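You operate a simulated robot arm through the tools that you are given. There is no shell and no other tool.

The job below is to be done with a simulated robot arm. You get a single attempt, and the scene is never put back.

Task
Clip the grey case's lid on and screw down the fixture case's lid.
Fine: both clips shut; both screws tight with the orange driver, driver back in its holder; gland left as it is.

The check looks at the end state, three seconds after you hand in, the way a careful person would. Anything else that was tipped, shoved, dropped, spilled or broken makes it a failure. Lids that push on must go on centred and level and be pressed home; caps that screw on are set level and turned clockwise until they are tight.

Robot
A 6-joint arm with a two-finger gripper, fixed in place. Base frame: the origin is on the floor under the middle of its stand, x ahead of it, y to its left, z up; the work surface is at about z = 75. Units: cm, degrees, N and s.
It reaches about 163.7 cm from its shoulder. Its first joint turns from -166.0 to 166.0 degrees. Payload 3.43 kg.
Tool frame: the origin (TCP) lies between the finger pads and is the grasp point; the fingertips stand 2 cm ahead of it; z points along the fingers, y is the line along which they close. The gripper opens to 19 cm; its body begins 24.8 cm behind the TCP.
Orientation is that of the tool frame in the base frame, as a unit quaternion [w, x, y, z]. With the fingers straight down and closing along the base's y, the tool's x points along the base's -x, its y along +y and its z along -z.

Tools
- The arm moves only by the tool nudge_tool. Its argument "deltas" is a list of rows, each a list of 7 numbers: the shift along the base's x, y, z in cm, then the turn, a rotation vector about the base's x, y, z in degrees, then the gripper command, from -1 (shut) to 1 (fully open), values between in proportion. In form: [[x, y, z, ax, ay, az, claw], ...]. A call has 1 to 20 rows; each row shifts and turns the commanded pose from where the row before left it. A row lasts 0.2 s, in which the tool goes at most 5 cm and 8.6 degrees; a call with a longer step from one row to the next is refused whole, and so is a gripper value outside its range. A pose out of reach is approached as far as the arm can. The call stops where the force on the tool passes 40 N (or 10 N more than at its start, if that is more) or the arm is blocked; 0.2 s more then pass. The fingers move at their own pace (about 4.5 cm/s each) and stop on an object; they squeeze with about 40 N. The grip force told is the motor's: it shows also when the fingers shut on nothing. Time passes only in rows, and 0.2 s behind the last, so rows that do not move let the fingers close. The reply holds the time, the measured pose of the TCP, the force on the tool along the base axes, the opening and the grip force, in the units named above and with some noise, with the torque about the TCP (base axes, N m) and any sound that the robot's microphone picked up, and new pictures: "pictures" is both (left out), scene, wrist or none.
- Cameras (640 x 400 px; columns grow to the right, rows downward): "scene" is fixed at [21.72, 65.27, 153.52]; the picture's right is [-0.42, -0.91, 0.00], its down [-0.55, 0.26, -0.79] and it looks along [0.72, -0.34, -0.61] (base axes); focal length 340 px, centre (320, 200). "wrist" rides on the gripper at [7, -0.8, -28.8] in the tool frame; the picture's right is [0.12, 0.99, 0.00], its down [-0.96, 0.11, -0.25] and it looks along [-0.25, 0.03, 0.97] (tool axes); focal length 261 px, centre (320, 200). There is no depth. A picture from a camera that has moved, and an enlarged one, comes with that camera's place and axes in the base frame and with its lens.
- lift_body(by): slides the trunk up (or, below 0, down) by that many cm; the arm rides with it, the base frame stays. It gives what a move gives, with no picture.
- enlarge(camera, box): a new picture of the part [left, top, right, bottom] of that camera's present view, enlarged. No time passes.
- close_job(): hands the job in; it is judged then, once.

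Nothing tells you positions but the pictures and the camera data. Unless the task says otherwise, let go and move clear before handing in.

The tools are called as a command line: name --pt "numbers of a row" for each row, then --argument value for the rest, lists and objects as JSON in quotes. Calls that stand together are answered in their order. nudge_tool: Moves the arm, as the interface text tells. Its arguments: {"type":"object","properties":{"deltas":{"type":"array","items":{"type":"array","items":{"type":"number"}}},"pictures":{"type":"string","enum":["both","scene","wrist","none"]}},"required":["deltas"]} The other tools are called the same way: lift_body (by) moves the trunk up or down; enlarge (camera, box) takes an enlarged picture of a part of a camera's view; close_job () hands the job in.

At the start:

```text
time_s: 0.0
position: [65.64, -7.53, 107.51]
ee_rot: [0.0, 0.0, 1.0, 0.0]
contact_force: [-0.1, -0.2, -0.6]
moment: [0.0, 0.05, -0.01]
grip_width: 19.01
grip_force: 0.1
trunk travel left (down, up): [-17.5, 6.5]
```

scene: 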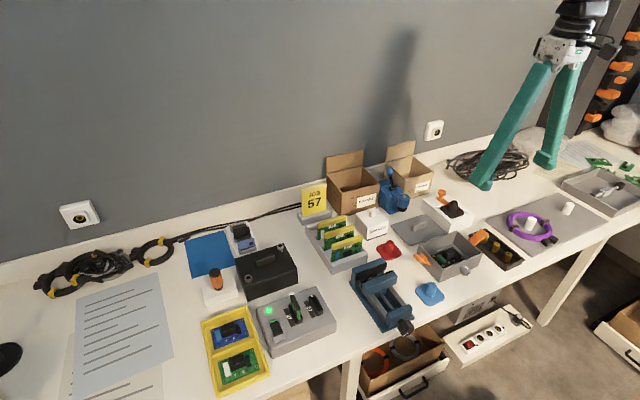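
wrist: 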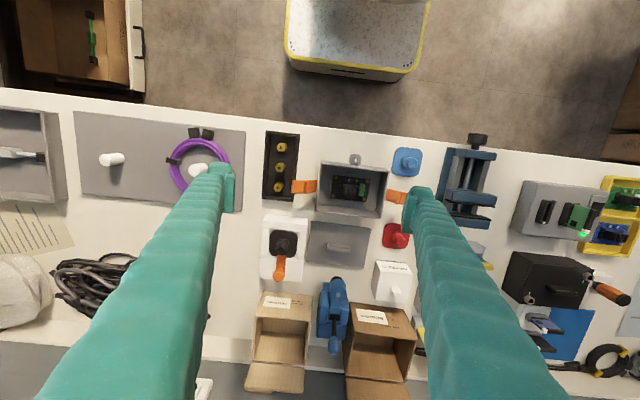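

The bench holds a grey case with orange clips near the middle, its grey lid lying beside it, a black case with an orange-handled driver in a white holder, and various others. I'll take enlarged pictures to identify things before moving.

enlarge --camera "scene" --box '[180, 200, 340, 300]'

enlarge --camera "scene" --box '[340, 180, 500, 280]'

enlarge --camera "wrist" --box '[250, 120, 430, 232]'

enlarge --camera "wrist" --box '[480, 170, 640, 270]'

enlarge --camera "wrist" --box '[240, 200, 400, 300]'

enlarge --camera "scene" --box '[290, 150, 450, 250]'

```text
4.00 times, centred on (260, 250) of scene
camera zoom: at [21.72, 65.27, 153.52], right [-0.42, -0.91, 0.0], down [-0.55, 0.26, -0.79], along [0.72, -0.34, -0.61], focal length 1362 px, centre (560, 0)
```

zoom: 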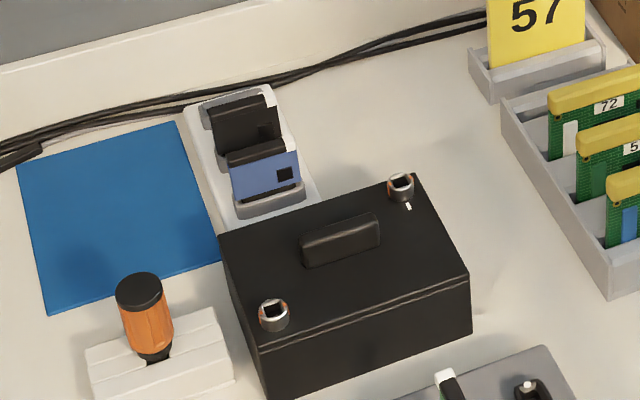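

```text
4.00 times, centred on (420, 230) of scene
camera zoom: at [21.72, 65.27, 153.52], right [-0.42, -0.91, 0.0], down [-0.55, 0.26, -0.79], along [0.72, -0.34, -0.61], focal length 1362 px, centre (-80, 80)
```

zoom: 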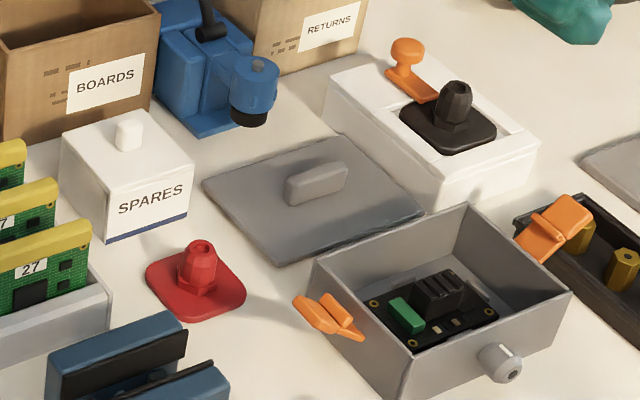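

```text
3.56 times, centred on (340, 176) of wrist
camera zoom: at [58.51, -8.41, 136.34], right [-0.12, 0.99, 0.0], down [0.96, 0.11, 0.25], along [0.25, 0.03, -0.97], focal length 927 px, centre (249, 285)
```

zoom: 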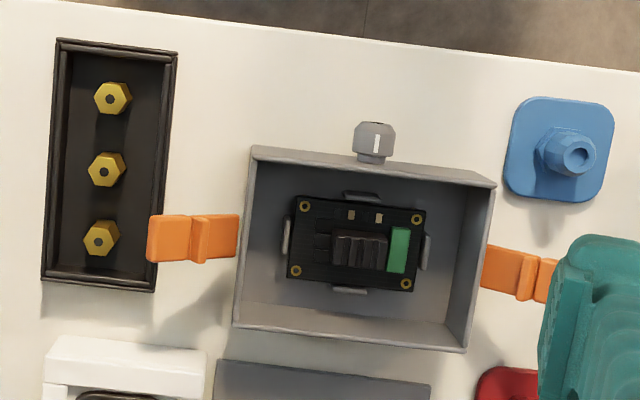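

```text
4.00 times, centred on (560, 220) of wrist
camera zoom: at [58.51, -8.41, 136.34], right [-0.12, 0.99, 0.0], down [0.96, 0.11, 0.25], along [0.25, 0.03, -0.97], focal length 1043 px, centre (-640, 120)
```

zoom: 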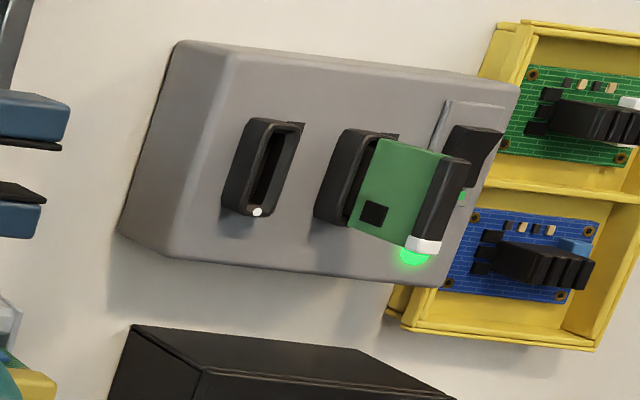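

```text
4.00 times, centred on (320, 250) of wrist
camera zoom: at [58.51, -8.41, 136.34], right [-0.12, 0.99, 0.0], down [0.96, 0.11, 0.25], along [0.25, 0.03, -0.97], focal length 1043 px, centre (320, 0)
```

zoom: 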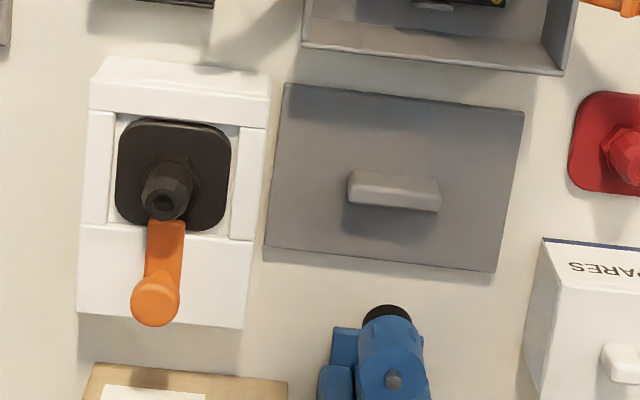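

```text
4.00 times, centred on (370, 200) of scene
camera zoom: at [21.72, 65.27, 153.52], right [-0.42, -0.91, 0.0], down [-0.55, 0.26, -0.79], along [0.72, -0.34, -0.61], focal length 1362 px, centre (120, 200)
```

zoom: 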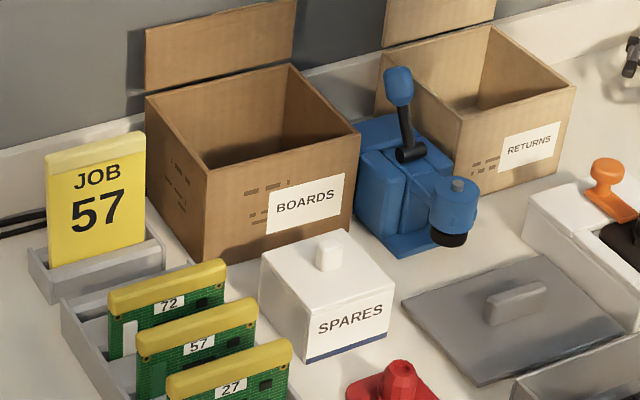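

I see the grey case around (70, 0) with its lid at about (85, -1). The black case with two corner screws is at +y, and the driver stands in the white block beside it. I'll move over the grey case to look more closely at the clips.

nudge_tool --pt "2.2 3.5 0 0 0 0 1" --pt "2.1 4.0 0 0 0 0 1" --pt "0 0 -4 0 0 0 1" --pt "0 0 -4 0 0 0 1" --pt "0 0 0 0 0 0 1" --pictures "both"

```text
time_s: 1.2
position: [69.85, -0.14, 99.6]
ee_rot: [0.0, -0.001, 1.0, -0.001]
contact_force: [-0.6, 0.7, -0.1]
moment: [-0.01, -0.04, -0.01]
grip_width: 19.0
grip_force: 0.1
trunk travel left (down, up): [-17.5, 6.5]
camera wrist: at [62.86, -0.95, 128.35], right [-0.12, 0.99, 0.0], down [0.96, 0.11, 0.25], along [0.25, 0.03, -0.97], focal length 261 px, centre (320, 200)
```

scene: 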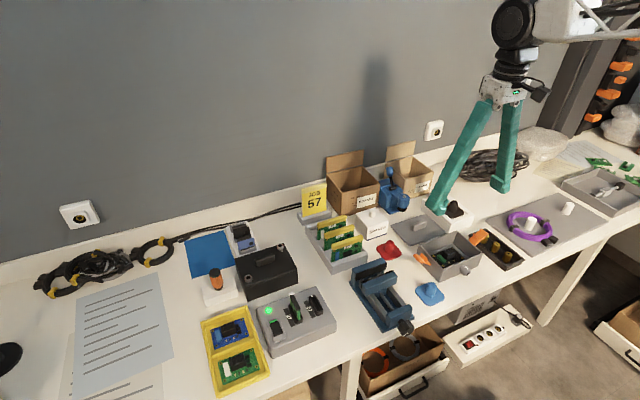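
wrist: 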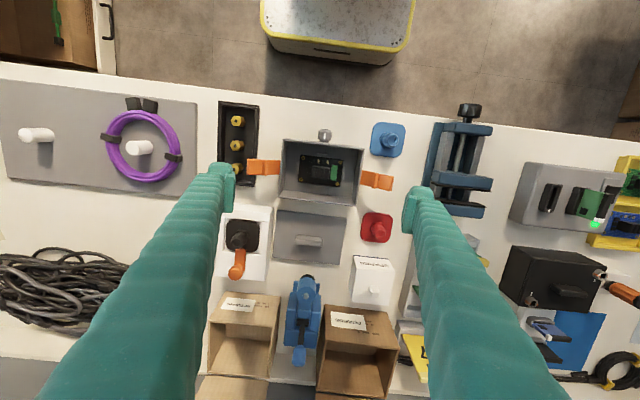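

Now I'm above the grey case. I'll zoom on the clips, the gland and the lid from here.

enlarge --camera "wrist" --box '[240, 120, 400, 220]'

enlarge --camera "wrist" --box '[240, 190, 400, 290]'

enlarge --camera "scene" --box '[410, 220, 506, 280]'

enlarge --camera "scene" --box '[196, 225, 308, 295]'

```text
4.00 times, centred on (320, 170) of wrist
camera zoom: at [62.86, -0.95, 128.35], right [-0.12, 0.99, 0.0], down [0.96, 0.11, 0.25], along [0.25, 0.03, -0.97], focal length 1043 px, centre (320, 320)
```

zoom: 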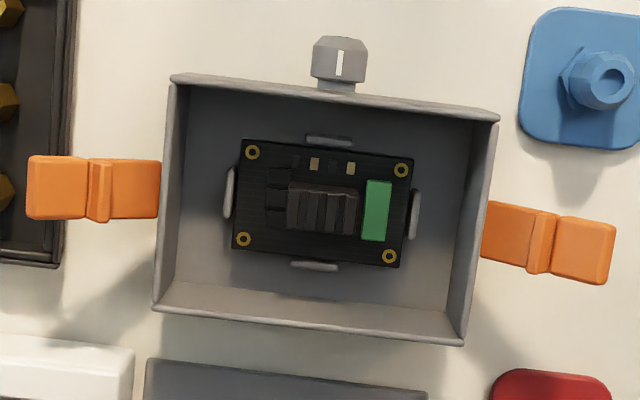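

```text
4.00 times, centred on (320, 240) of wrist
camera zoom: at [62.86, -0.95, 128.35], right [-0.12, 0.99, 0.0], down [0.96, 0.11, 0.25], along [0.25, 0.03, -0.97], focal length 1043 px, centre (320, 40)
```

zoom: 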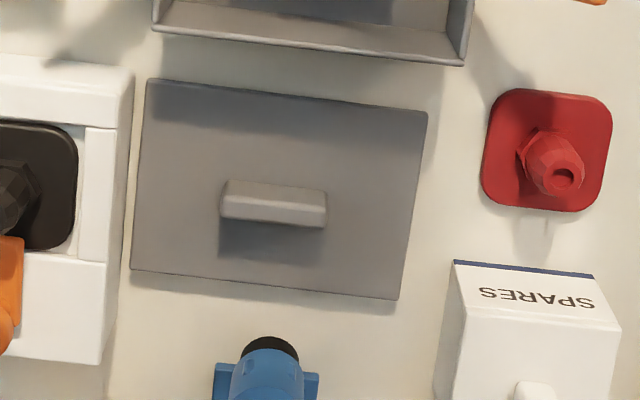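

```text
6.67 times, centred on (458, 250) of scene
camera zoom: at [21.72, 65.27, 153.52], right [-0.42, -0.91, 0.0], down [-0.55, 0.26, -0.79], along [0.72, -0.34, -0.61], focal length 2270 px, centre (-600, -133)
```

zoom: 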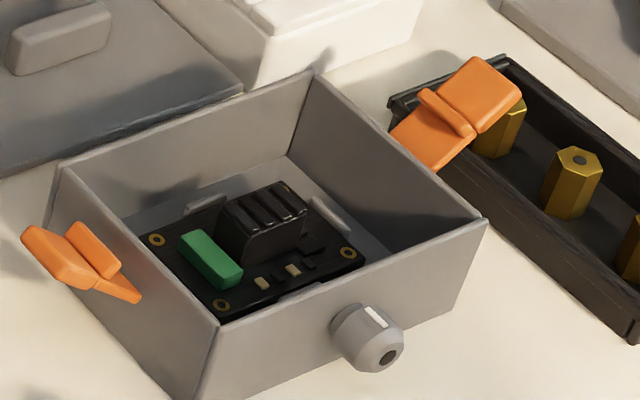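

```text
5.71 times, centred on (252, 260) of scene
camera zoom: at [21.72, 65.27, 153.52], right [-0.42, -0.91, 0.0], down [-0.55, 0.26, -0.79], along [0.72, -0.34, -0.61], focal length 1946 px, centre (709, -143)
```

zoom: 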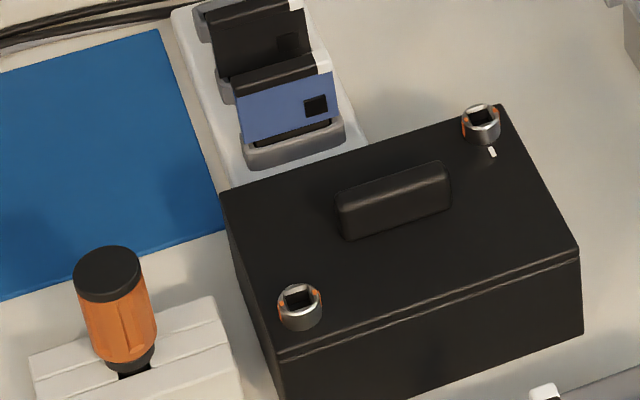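

The clips are levers hinged on the ±y sides, swung out and up. The lid sits level at about (85.1, -0.7), and its sides look parallel to the case's. I'll zoom on the lid's handle and the clips to get heights.

enlarge --camera "scene" --box '[384, 205, 448, 245]'

enlarge --camera "scene" --box '[408, 235, 456, 265]'

enlarge --camera "scene" --box '[464, 222, 512, 252]'

```text
10.00 times, centred on (416, 225) of scene
camera zoom: at [21.72, 65.27, 153.52], right [-0.42, -0.91, 0.0], down [-0.55, 0.26, -0.79], along [0.72, -0.34, -0.61], focal length 3405 px, centre (-640, -50)
```

zoom: 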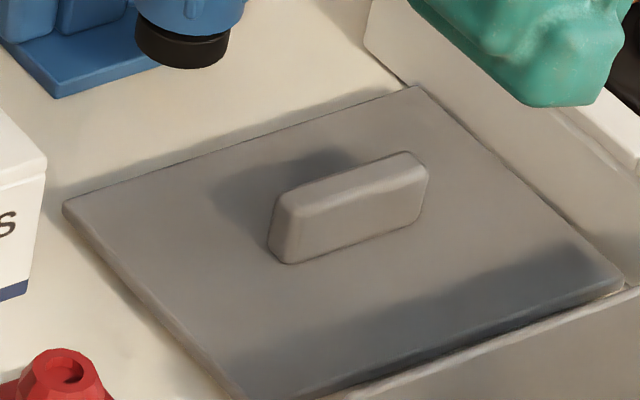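

```text
13.33 times, centred on (432, 250) of scene
camera zoom: at [21.72, 65.27, 153.52], right [-0.42, -0.91, 0.0], down [-0.55, 0.26, -0.79], along [0.72, -0.34, -0.61], focal length 4540 px, centre (-1173, -467)
```

zoom: 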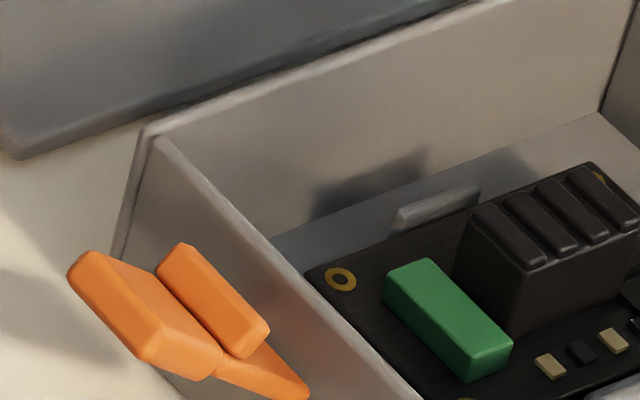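

```text
13.33 times, centred on (488, 237) of scene
camera zoom: at [21.72, 65.27, 153.52], right [-0.42, -0.91, 0.0], down [-0.55, 0.26, -0.79], along [0.72, -0.34, -0.61], focal length 4540 px, centre (-1920, -293)
```

zoom: 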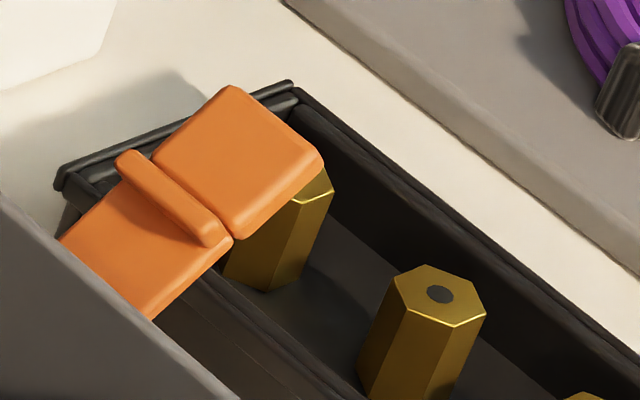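

The handle is about 2 cm tall and 5.5 cm long, running along y. I'll go above it with the gripper partly open and check the alignment before going down.

nudge_tool --pt "3.8 -0.15 0 0 0 0 0.0" --pt "3.8 -0.15 0 0 0 0 0.0" --pt "3.8 -0.15 0 0 0 0 0.0" --pt "3.6 -0.15 0 0 0 0 0.0" --pt "0 0 -4 0 0 0 0.0" --pt "0 0 -4 0 0 0 0.0" --pt "0 0 -4 0 0 0 0.0" --pt "0 0 0 0 0 0 0.0" --pictures "both"

```text
time_s: 3.0
position: [84.87, -0.63, 87.62]
ee_rot: [0.001, 0.0, 1.0, 0.0]
contact_force: [-0.6, 0.3, -0.4]
moment: [-0.02, 0.01, 0.02]
grip_width: 9.5
grip_force: 0.1
trunk travel left (down, up): [-17.5, 6.5]
camera wrist: at [77.83, -1.44, 116.28], right [-0.12, 0.99, 0.0], down [0.96, 0.11, 0.25], along [0.25, 0.03, -0.97], focal length 261 px, centre (320, 200)
```

scene: 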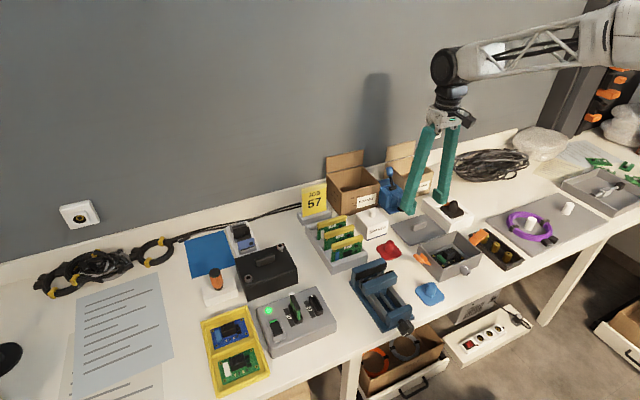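
wrist: 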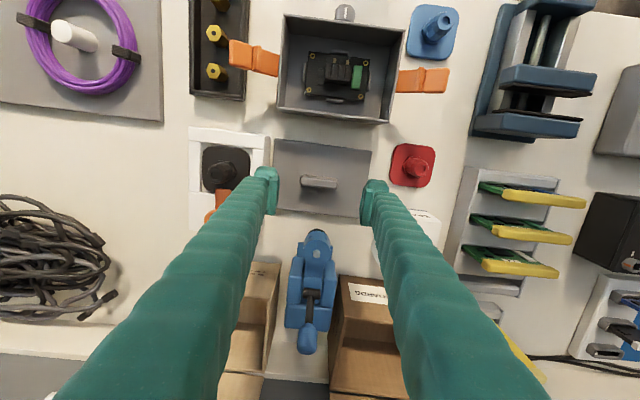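

The tool is over the handle. I'll zoom in to check the centring.

enlarge --camera "wrist" --box '[256, 130, 384, 210]'

enlarge --camera "scene" --box '[384, 190, 464, 240]'

```text
5.00 times, centred on (320, 170) of wrist
camera zoom: at [77.83, -1.44, 116.28], right [-0.12, 0.99, 0.0], down [0.96, 0.11, 0.25], along [0.25, 0.03, -0.97], focal length 1303 px, centre (320, 350)
```

zoom: 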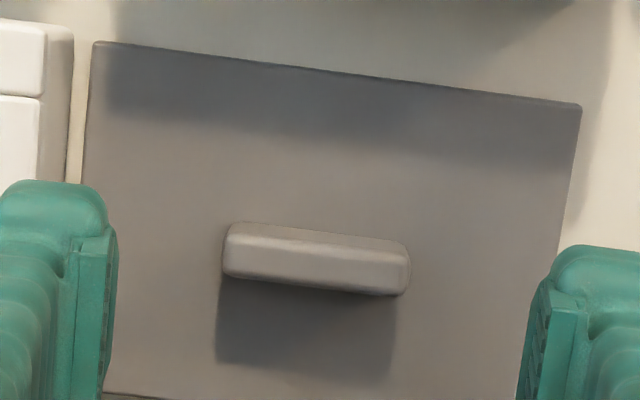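

```text
8.00 times, centred on (424, 215) of scene
camera zoom: at [21.72, 65.27, 153.52], right [-0.42, -0.91, 0.0], down [-0.55, 0.26, -0.79], along [0.72, -0.34, -0.61], focal length 2724 px, centre (-512, 80)
```

zoom: 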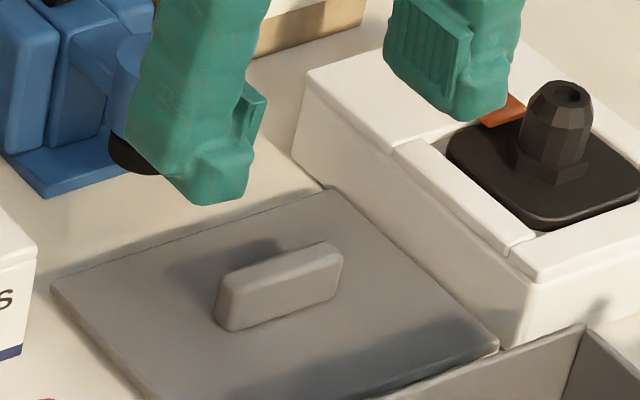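

The handle is centred at about (85.2, -0.6). I'll go down in stages with the fingers astride it.

nudge_tool --pt "0.3 0 -2 0 0 0 0.0" --pt "0 0 -3 0 0 0 0.0" --pt "0 0 -2 0 0 0 0.0" --pt "0 0 -1.2 0 0 0 0.0" --pt "0 0 0 0 0 0 0.0" --pictures "both"

enlarge --camera "scene" --box '[384, 190, 464, 240]'

enlarge --camera "wrist" --box '[240, 130, 400, 230]'

```text
time_s: 4.2
position: [85.13, -0.69, 79.42]
ee_rot: [-0.001, 0.001, 1.0, 0.0]
contact_force: [0.2, -0.5, -0.2]
moment: [-0.01, 0.01, 0.04]
grip_width: 9.49
grip_force: 0.0
trunk travel left (down, up): [-17.5, 6.5]
camera wrist: at [78.11, -1.54, 108.13], right [-0.12, 0.99, 0.0], down [0.96, 0.11, 0.25], along [0.25, 0.03, -0.97], focal length 261 px, centre (320, 200)
```

scene: 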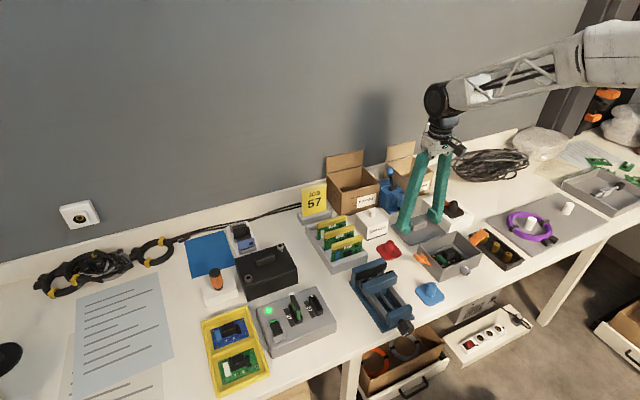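
wrist: 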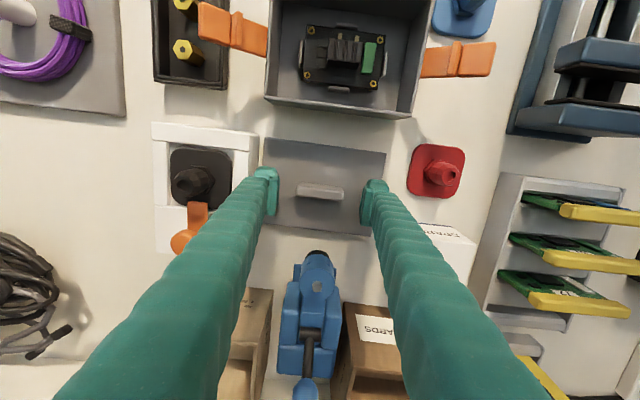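

```text
8.00 times, centred on (424, 215) of scene
camera zoom: at [21.72, 65.27, 153.52], right [-0.42, -0.91, 0.0], down [-0.55, 0.26, -0.79], along [0.72, -0.34, -0.61], focal length 2724 px, centre (-512, 80)
```

zoom: 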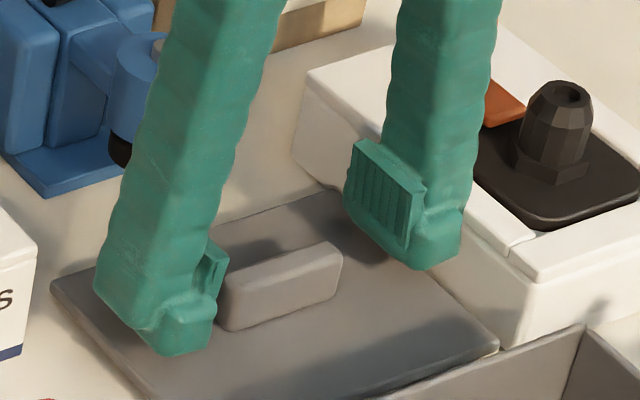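

```text
4.00 times, centred on (320, 180) of wrist
camera zoom: at [78.11, -1.54, 108.13], right [-0.12, 0.99, 0.0], down [0.96, 0.11, 0.25], along [0.25, 0.03, -0.97], focal length 1043 px, centre (320, 280)
```

zoom: 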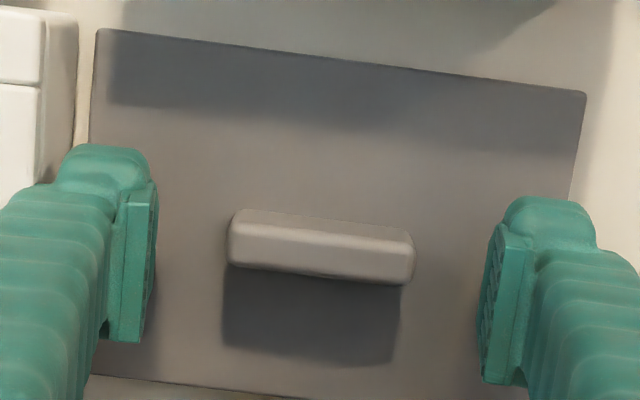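

The pads sit on either side of the handle and just above the lid. I'll go down a little more and close on it.

nudge_tool --pt "0.1 0 -0.4 0 0 0 0.0" --pt "0 0 -0.4 0 0 0 0.0" --pt "0 0 0 0 0 0 0.0" --pictures "none"

enlarge --camera "scene" --box '[384, 190, 464, 240]'

```text
time_s: 5.0
position: [85.26, -0.7, 78.76]
ee_rot: [0.0, 0.0, 1.0, 0.0]
contact_force: [-0.5, 0.1, -0.7]
moment: [0.02, 0.03, 0.04]
grip_width: 9.51
grip_force: 0.0
trunk travel left (down, up): [-17.5, 6.5]
```

```text
8.00 times, centred on (424, 215) of scene
camera zoom: at [21.72, 65.27, 153.52], right [-0.42, -0.91, 0.0], down [-0.55, 0.26, -0.79], along [0.72, -0.34, -0.61], focal length 2724 px, centre (-512, 80)
```

zoom: 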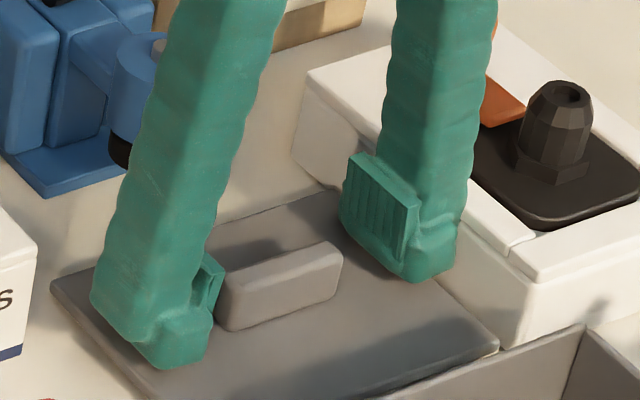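

The fingertips are near the lid surface. I'll lower slightly more while watching the force, then close.

nudge_tool --pt "0 0 -0.2 0 0 0 0.0" --pt "0 0 -0.2 0 0 0 0.0" --pt "0 0 0 0 0 0 0.0" --pictures "none"

nudge_tool --pt "0 0 0 0 0 0 -0.4" --pt "0 0 0 0 0 0 -0.4" --pt "0 0 0 0 0 0 -1" --pt "0 0 0 0 0 0 -1" --pt "0 0 0 0 0 0 -1" --pt "0 0 0 0 0 0 -1" --pictures "both"

enlarge --camera "scene" --box '[384, 190, 464, 240]'

enlarge --camera "wrist" --box '[240, 130, 400, 230]'

```text
time_s: 5.8
position: [85.26, -0.72, 78.21]
ee_rot: [0.0, 0.0, 1.0, 0.0]
contact_force: [0.1, -0.2, -0.2]
moment: [0.02, -0.01, 0.01]
grip_width: 9.51
grip_force: 0.1
trunk travel left (down, up): [-17.5, 6.5]
```

```text
time_s: 7.2
position: [85.28, -0.73, 78.29]
ee_rot: [0.001, 0.0, 1.0, 0.0]
contact_force: [-0.5, 0.1, 1.0]
moment: [-0.01, 0.01, -0.04]
grip_width: 5.46
grip_force: 39.6
trunk travel left (down, up): [-17.5, 6.5]
camera wrist: at [78.18, -1.56, 106.94], right [-0.12, 0.99, 0.0], down [0.96, 0.11, 0.25], along [0.25, 0.03, -0.97], focal length 261 px, centre (320, 200)
```

scene: 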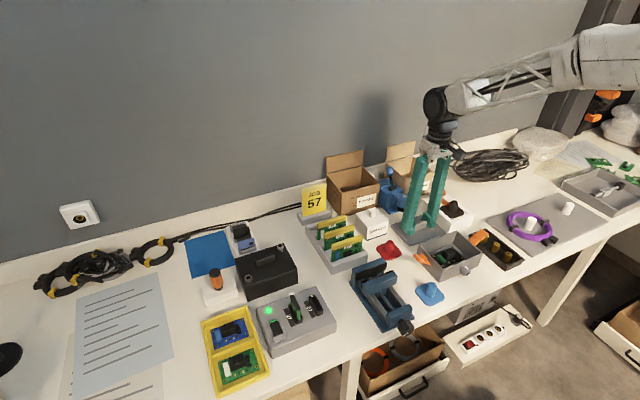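
wrist: 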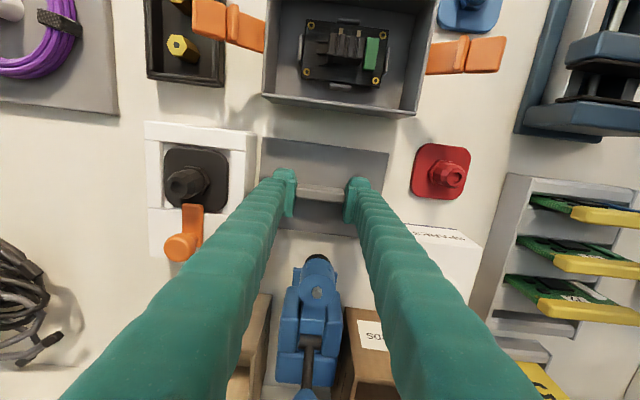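

```text
8.00 times, centred on (424, 215) of scene
camera zoom: at [21.72, 65.27, 153.52], right [-0.42, -0.91, 0.0], down [-0.55, 0.26, -0.79], along [0.72, -0.34, -0.61], focal length 2724 px, centre (-512, 80)
```

zoom: 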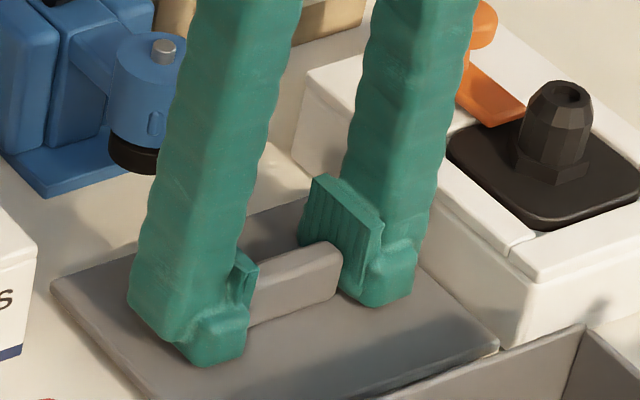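

```text
4.00 times, centred on (320, 180) of wrist
camera zoom: at [78.18, -1.56, 106.94], right [-0.12, 0.99, 0.0], down [0.96, 0.11, 0.25], along [0.25, 0.03, -0.97], focal length 1043 px, centre (320, 280)
```

zoom: 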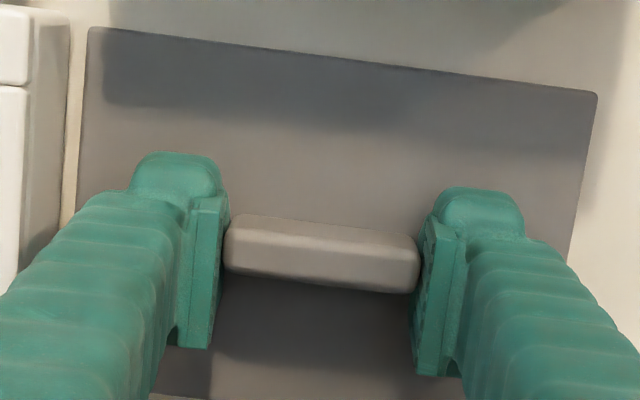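

The handle is gripped at 5.46 cm. I'll lift straight up and check that the lid comes level.

nudge_tool --pt "0 0 1 0 0 0 -1" --pt "0 0 2 0 0 0 -1" --pt "0 0 3 0 0 0 -1" --pt "0 0 3 0 0 0 -1" --pt "0 0 3 0 0 0 -1" --pt "0 0 0 0 0 0 -1" --pictures "both"

enlarge --camera "scene" --box '[384, 170, 464, 220]'

enlarge --camera "wrist" --box '[240, 130, 400, 230]'

```text
time_s: 8.6
position: [85.31, -0.67, 90.39]
ee_rot: [0.0, 0.0, 1.0, 0.0]
contact_force: [-0.6, -1.1, -0.5]
moment: [-0.02, 0.02, -0.02]
grip_width: 5.43
grip_force: 39.9
trunk travel left (down, up): [-17.5, 6.5]
camera wrist: at [78.28, -1.53, 118.98], right [-0.12, 0.99, 0.0], down [0.96, 0.11, 0.25], along [0.25, 0.03, -0.97], focal length 261 px, centre (320, 200)
```

scene: 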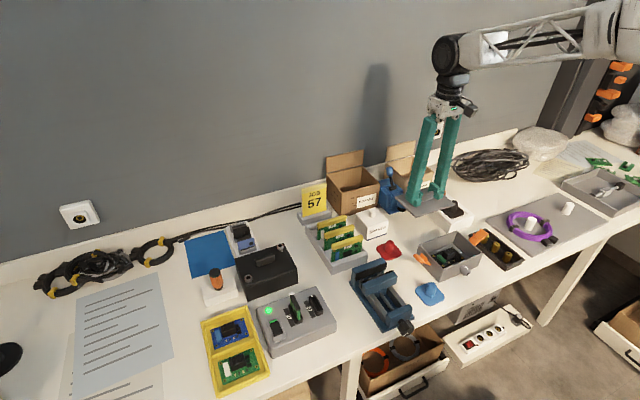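
wrist: 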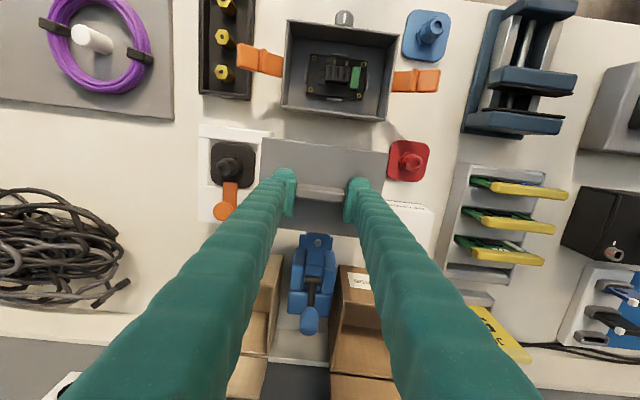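

```text
8.00 times, centred on (424, 195) of scene
camera zoom: at [21.72, 65.27, 153.52], right [-0.42, -0.91, 0.0], down [-0.55, 0.26, -0.79], along [0.72, -0.34, -0.61], focal length 2724 px, centre (-512, 240)
```

zoom: 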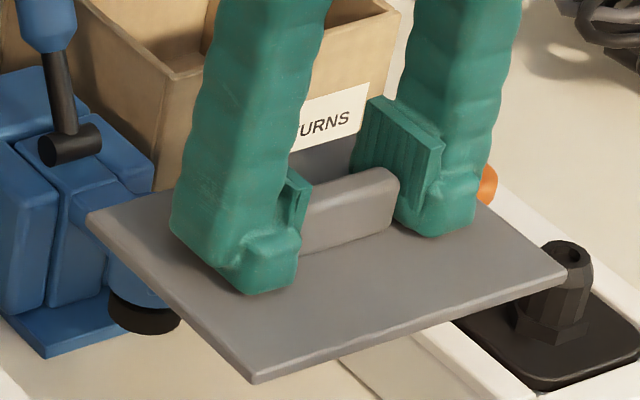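

```text
4.00 times, centred on (320, 180) of wrist
camera zoom: at [78.28, -1.53, 118.98], right [-0.12, 0.99, 0.0], down [0.96, 0.11, 0.25], along [0.25, 0.03, -0.97], focal length 1043 px, centre (320, 280)
```

zoom: 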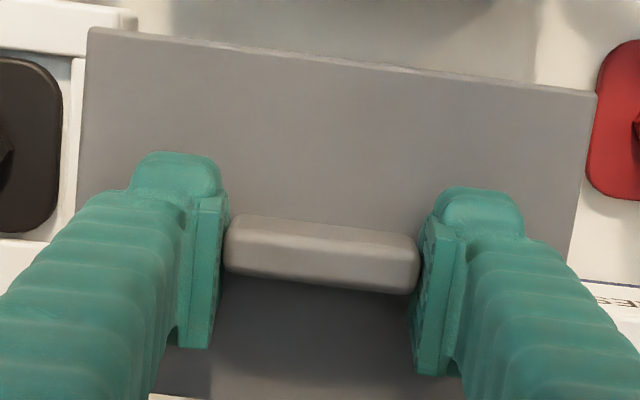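

The lid is up and level in the gripper. I'll carry it over the grey case at about 8 cm clearance.

nudge_tool --pt "-2.5 0.1 0 0 0 0 -1" --pt "-3.5 0.1 0 0 0 0 -1" --pt "-3.5 0.1 0 0 0 0 -1" --pt "-3.0 0.1 0 0 0 0 -1" --pt "-2.35 0.2 0 0 0 0 -1" --pt "0 0 -2 0 0 0 -1" --pt "0 0 0 0 0 0 -1" --pictures "both"

enlarge --camera "scene" --box '[408, 205, 504, 265]'

enlarge --camera "wrist" --box '[224, 100, 416, 220]'

```text
time_s: 10.2
position: [70.4, 0.01, 88.23]
ee_rot: [0.0, -0.001, 1.0, 0.0]
contact_force: [-0.2, -0.3, -0.1]
moment: [-0.01, -0.02, 0.0]
grip_width: 5.44
grip_force: 40.4
trunk travel left (down, up): [-17.5, 6.5]
camera wrist: at [63.32, -0.89, 116.96], right [-0.12, 0.99, 0.0], down [0.96, 0.11, 0.25], along [0.25, 0.03, -0.97], focal length 261 px, centre (320, 200)
```

scene: 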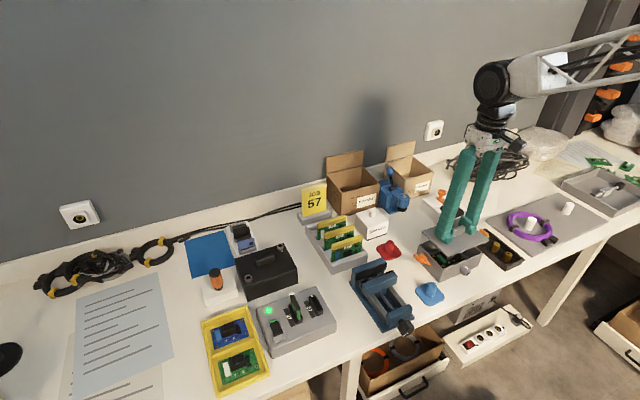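
wrist: 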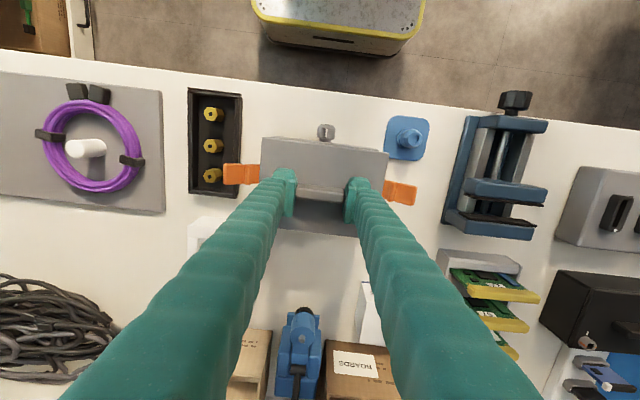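

```text
6.67 times, centred on (456, 235) of scene
camera zoom: at [21.72, 65.27, 153.52], right [-0.42, -0.91, 0.0], down [-0.55, 0.26, -0.79], along [0.72, -0.34, -0.61], focal length 2270 px, centre (-587, -33)
```

zoom: 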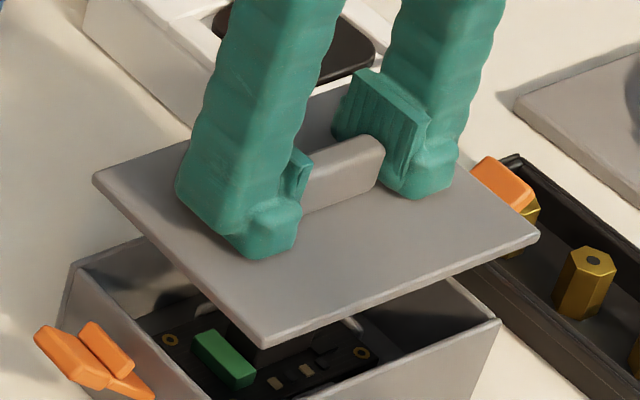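

```text
3.33 times, centred on (320, 160) of wrist
camera zoom: at [63.32, -0.89, 116.96], right [-0.12, 0.99, 0.0], down [0.96, 0.11, 0.25], along [0.25, 0.03, -0.97], focal length 869 px, centre (320, 333)
```

zoom: 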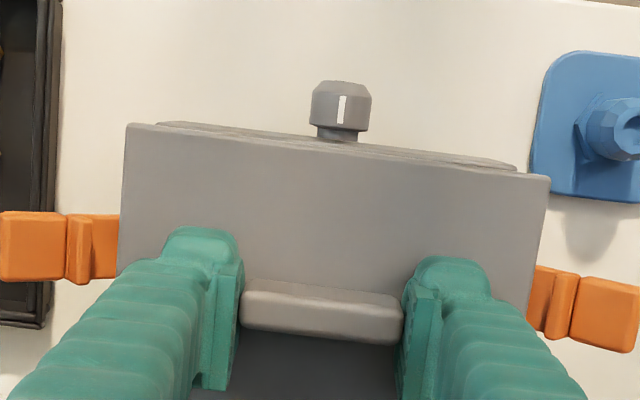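

The lid is nearly centred over the case, off by about 0.06 cm each way. I'll correct that, lower to about 1.5 cm above the rim and compare again.

nudge_tool --pt "0.05 0.05 -1 0 0 0 -1" --pt "0 0 -1 0 0 0 -1" --pt "0 0 -1 0 0 0 -1" --pt "0 0 0 0 0 0 -1" --pictures "none"

enlarge --camera "scene" --box '[408, 215, 504, 275]'

enlarge --camera "wrist" --box '[240, 110, 400, 210]'

```text
time_s: 11.2
position: [70.42, -0.08, 85.31]
ee_rot: [0.001, 0.0, 1.0, 0.0]
contact_force: [0.4, -0.7, 0.1]
moment: [0.01, -0.02, -0.01]
grip_width: 5.44
grip_force: 40.0
trunk travel left (down, up): [-17.5, 6.5]
```

```text
6.67 times, centred on (456, 245) of scene
camera zoom: at [21.72, 65.27, 153.52], right [-0.42, -0.91, 0.0], down [-0.55, 0.26, -0.79], along [0.72, -0.34, -0.61], focal length 2270 px, centre (-587, -100)
```

zoom: 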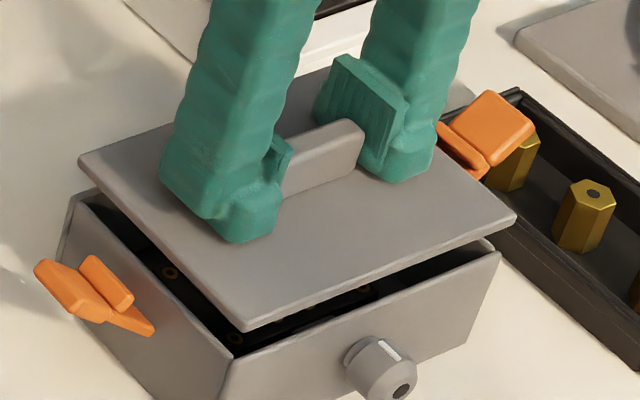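

```text
4.00 times, centred on (320, 160) of wrist
camera zoom: at [63.43, -0.86, 113.93], right [-0.12, 0.99, 0.0], down [0.96, 0.11, 0.25], along [0.25, 0.03, -0.97], focal length 1043 px, centre (320, 360)
```

zoom: 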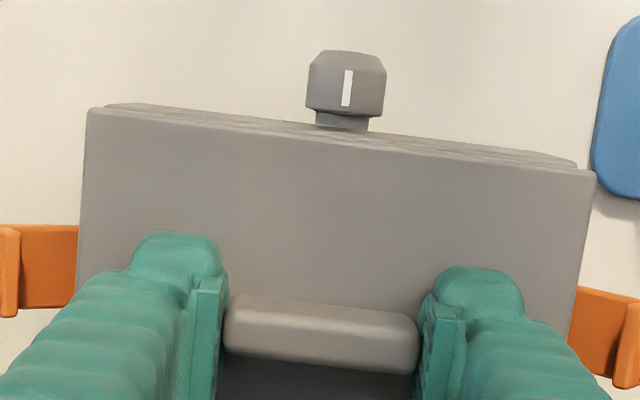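

The lid needs about (-0.07, +0.08) cm to be centred. I'll apply that and lower to just above the rim.

nudge_tool --pt "-0.07 0.08 -0.5 0 0 0 -1" --pt "0 0 -0.6 0 0 0 -1" --pt "0 0 -0.3 0 0 0 -1" --pt "0 0 0 0 0 0 -1" --pt "0 0 0 0 0 0 -1" --pictures "none"

enlarge --camera "scene" --box '[408, 215, 504, 275]'

enlarge --camera "wrist" --box '[240, 110, 400, 210]'

```text
time_s: 12.4
position: [70.42, 0.06, 83.91]
ee_rot: [0.0, 0.0, 1.0, 0.0]
contact_force: [0.0, 0.2, 0.6]
moment: [0.0, -0.01, 0.01]
grip_width: 5.5
grip_force: 40.4
trunk travel left (down, up): [-17.5, 6.5]
```

```text
6.67 times, centred on (456, 245) of scene
camera zoom: at [21.72, 65.27, 153.52], right [-0.42, -0.91, 0.0], down [-0.55, 0.26, -0.79], along [0.72, -0.34, -0.61], focal length 2270 px, centre (-587, -100)
```

zoom: 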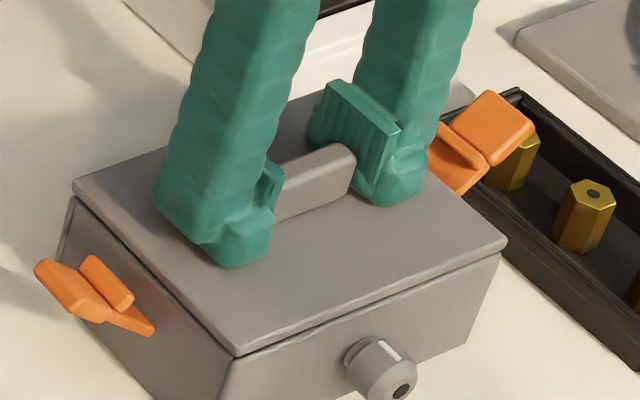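

```text
4.00 times, centred on (320, 160) of wrist
camera zoom: at [63.36, -0.81, 112.53], right [-0.12, 0.99, 0.0], down [0.96, 0.11, 0.25], along [0.25, 0.03, -0.97], focal length 1043 px, centre (320, 360)
```

zoom: 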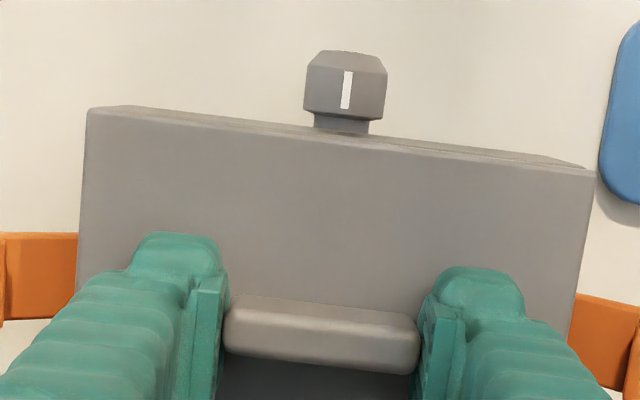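

The lid is just above the rim. I'll zoom on its corners to check the final alignment.

enlarge --camera "wrist" --box '[256, 130, 288, 150]'

enlarge --camera "wrist" --box '[368, 140, 400, 160]'

enlarge --camera "scene" --box '[414, 238, 454, 263]'

enlarge --camera "scene" --box '[430, 242, 494, 282]'

```text
16.00 times, centred on (272, 140) of wrist
camera zoom: at [63.36, -0.81, 112.53], right [-0.12, 0.99, 0.0], down [0.96, 0.11, 0.25], along [0.25, 0.03, -0.97], focal length 4170 px, centre (1088, 1160)
```

zoom: 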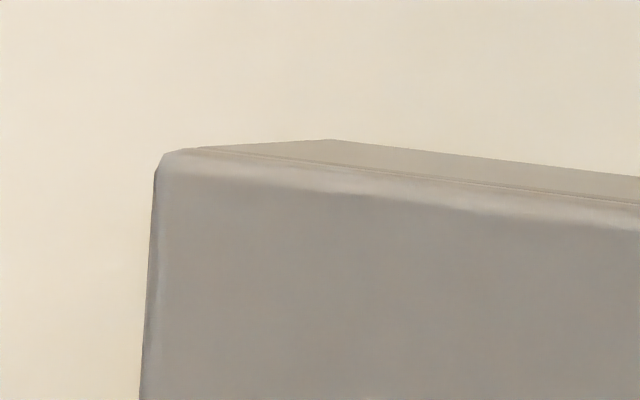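

```text
16.00 times, centred on (384, 150) of wrist
camera zoom: at [63.36, -0.81, 112.53], right [-0.12, 0.99, 0.0], down [0.96, 0.11, 0.25], along [0.25, 0.03, -0.97], focal length 4170 px, centre (-704, 1000)
```

zoom: 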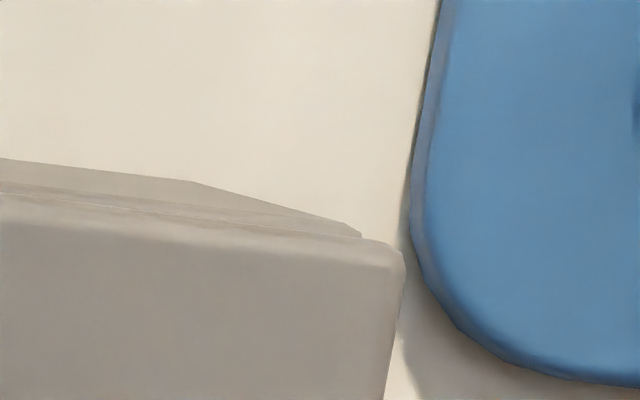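

```text
16.00 times, centred on (434, 250) of scene
camera zoom: at [21.72, 65.27, 153.52], right [-0.42, -0.91, 0.0], down [-0.55, 0.26, -0.79], along [0.72, -0.34, -0.61], focal length 5448 px, centre (-1504, -608)
```

zoom: 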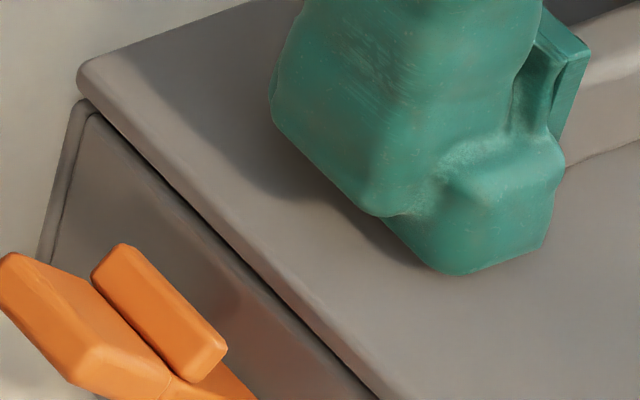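

```text
10.00 times, centred on (462, 262) of scene
camera zoom: at [21.72, 65.27, 153.52], right [-0.42, -0.91, 0.0], down [-0.55, 0.26, -0.79], along [0.72, -0.34, -0.61], focal length 3405 px, centre (-1100, -420)
```

zoom: 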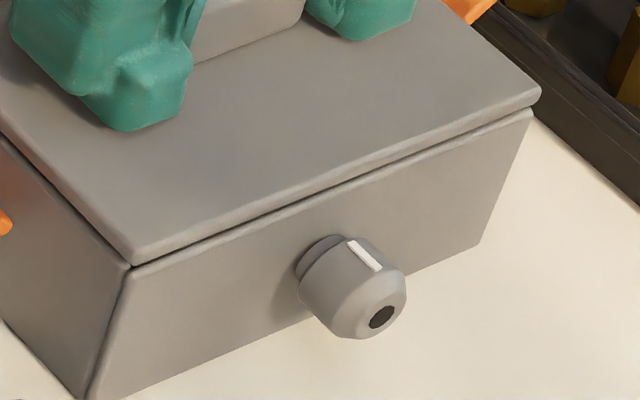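

The alignment looks within about a millimetre on all the corners I can see. I'll lower gently onto the rim and watch the force.

nudge_tool --pt "0 0 -0.2 0 0 0 -1" --pt "0 0 -0.2 0 0 0 -1" --pt "0 0 0 0 0 0 -1" --pictures "none"

enlarge --camera "scene" --box '[430, 242, 494, 282]'

```text
time_s: 13.2
position: [70.31, 0.02, 83.56]
ee_rot: [0.001, 0.001, 1.0, 0.0]
contact_force: [-0.6, 0.3, 15.3]
moment: [0.08, 0.56, -0.1]
grip_width: 5.46
grip_force: 40.1
trunk travel left (down, up): [-17.5, 6.5]
```

```text
10.00 times, centred on (462, 262) of scene
camera zoom: at [21.72, 65.27, 153.52], right [-0.42, -0.91, 0.0], down [-0.55, 0.26, -0.79], along [0.72, -0.34, -0.61], focal length 3405 px, centre (-1100, -420)
```

zoom: 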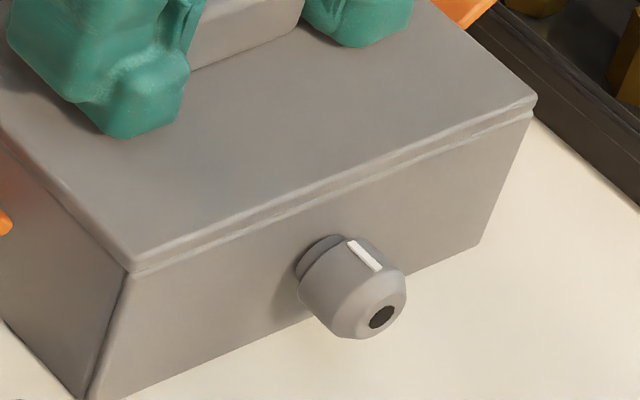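

The lid has touched the rim at about 15 N. I'll press a little more to seat it fully.

nudge_tool --pt "0 0 -0.15 0 0 0 -1" --pt "0 0 0 0 0 0 -1" --pictures "none"

enlarge --camera "scene" --box '[408, 215, 504, 275]'

enlarge --camera "wrist" --box '[240, 110, 400, 210]'

```text
time_s: 13.9
position: [70.41, 0.07, 83.53]
ee_rot: [0.002, 0.001, 1.0, 0.001]
contact_force: [-5.2, -0.1, 22.5]
moment: [0.06, 0.71, -0.12]
grip_width: 5.46
grip_force: 40.2
trunk travel left (down, up): [-17.5, 6.5]
stopped in row 2: the force on the tool passed its limit at 41 N (the readings are from after the stop); the commanded pose is now the measured one
```

```text
6.67 times, centred on (456, 245) of scene
camera zoom: at [21.72, 65.27, 153.52], right [-0.42, -0.91, 0.0], down [-0.55, 0.26, -0.79], along [0.72, -0.34, -0.61], focal length 2270 px, centre (-587, -100)
```

zoom: 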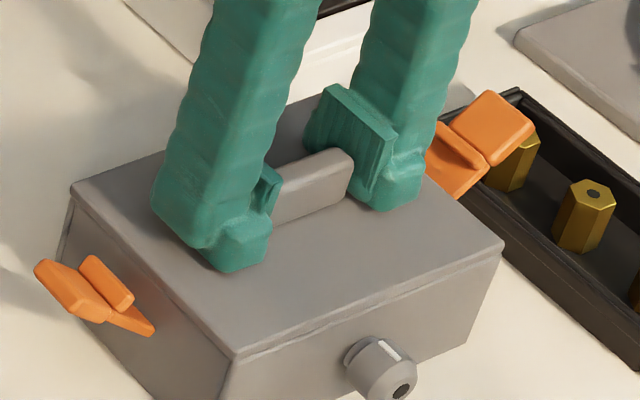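

```text
4.00 times, centred on (320, 160) of wrist
camera zoom: at [63.29, -0.79, 112.19], right [-0.12, 0.99, 0.0], down [0.96, 0.11, 0.25], along [0.25, 0.03, -0.97], focal length 1043 px, centre (320, 360)
```

zoom: 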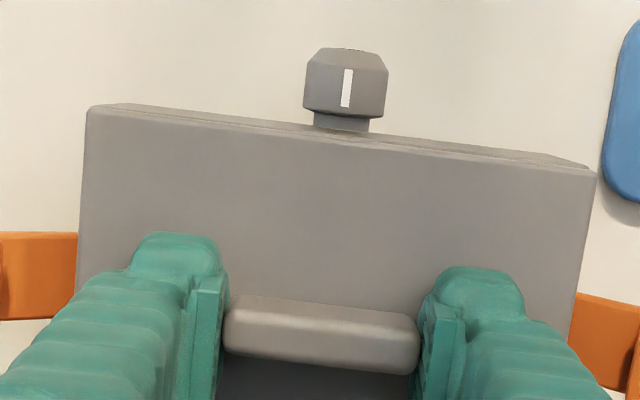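

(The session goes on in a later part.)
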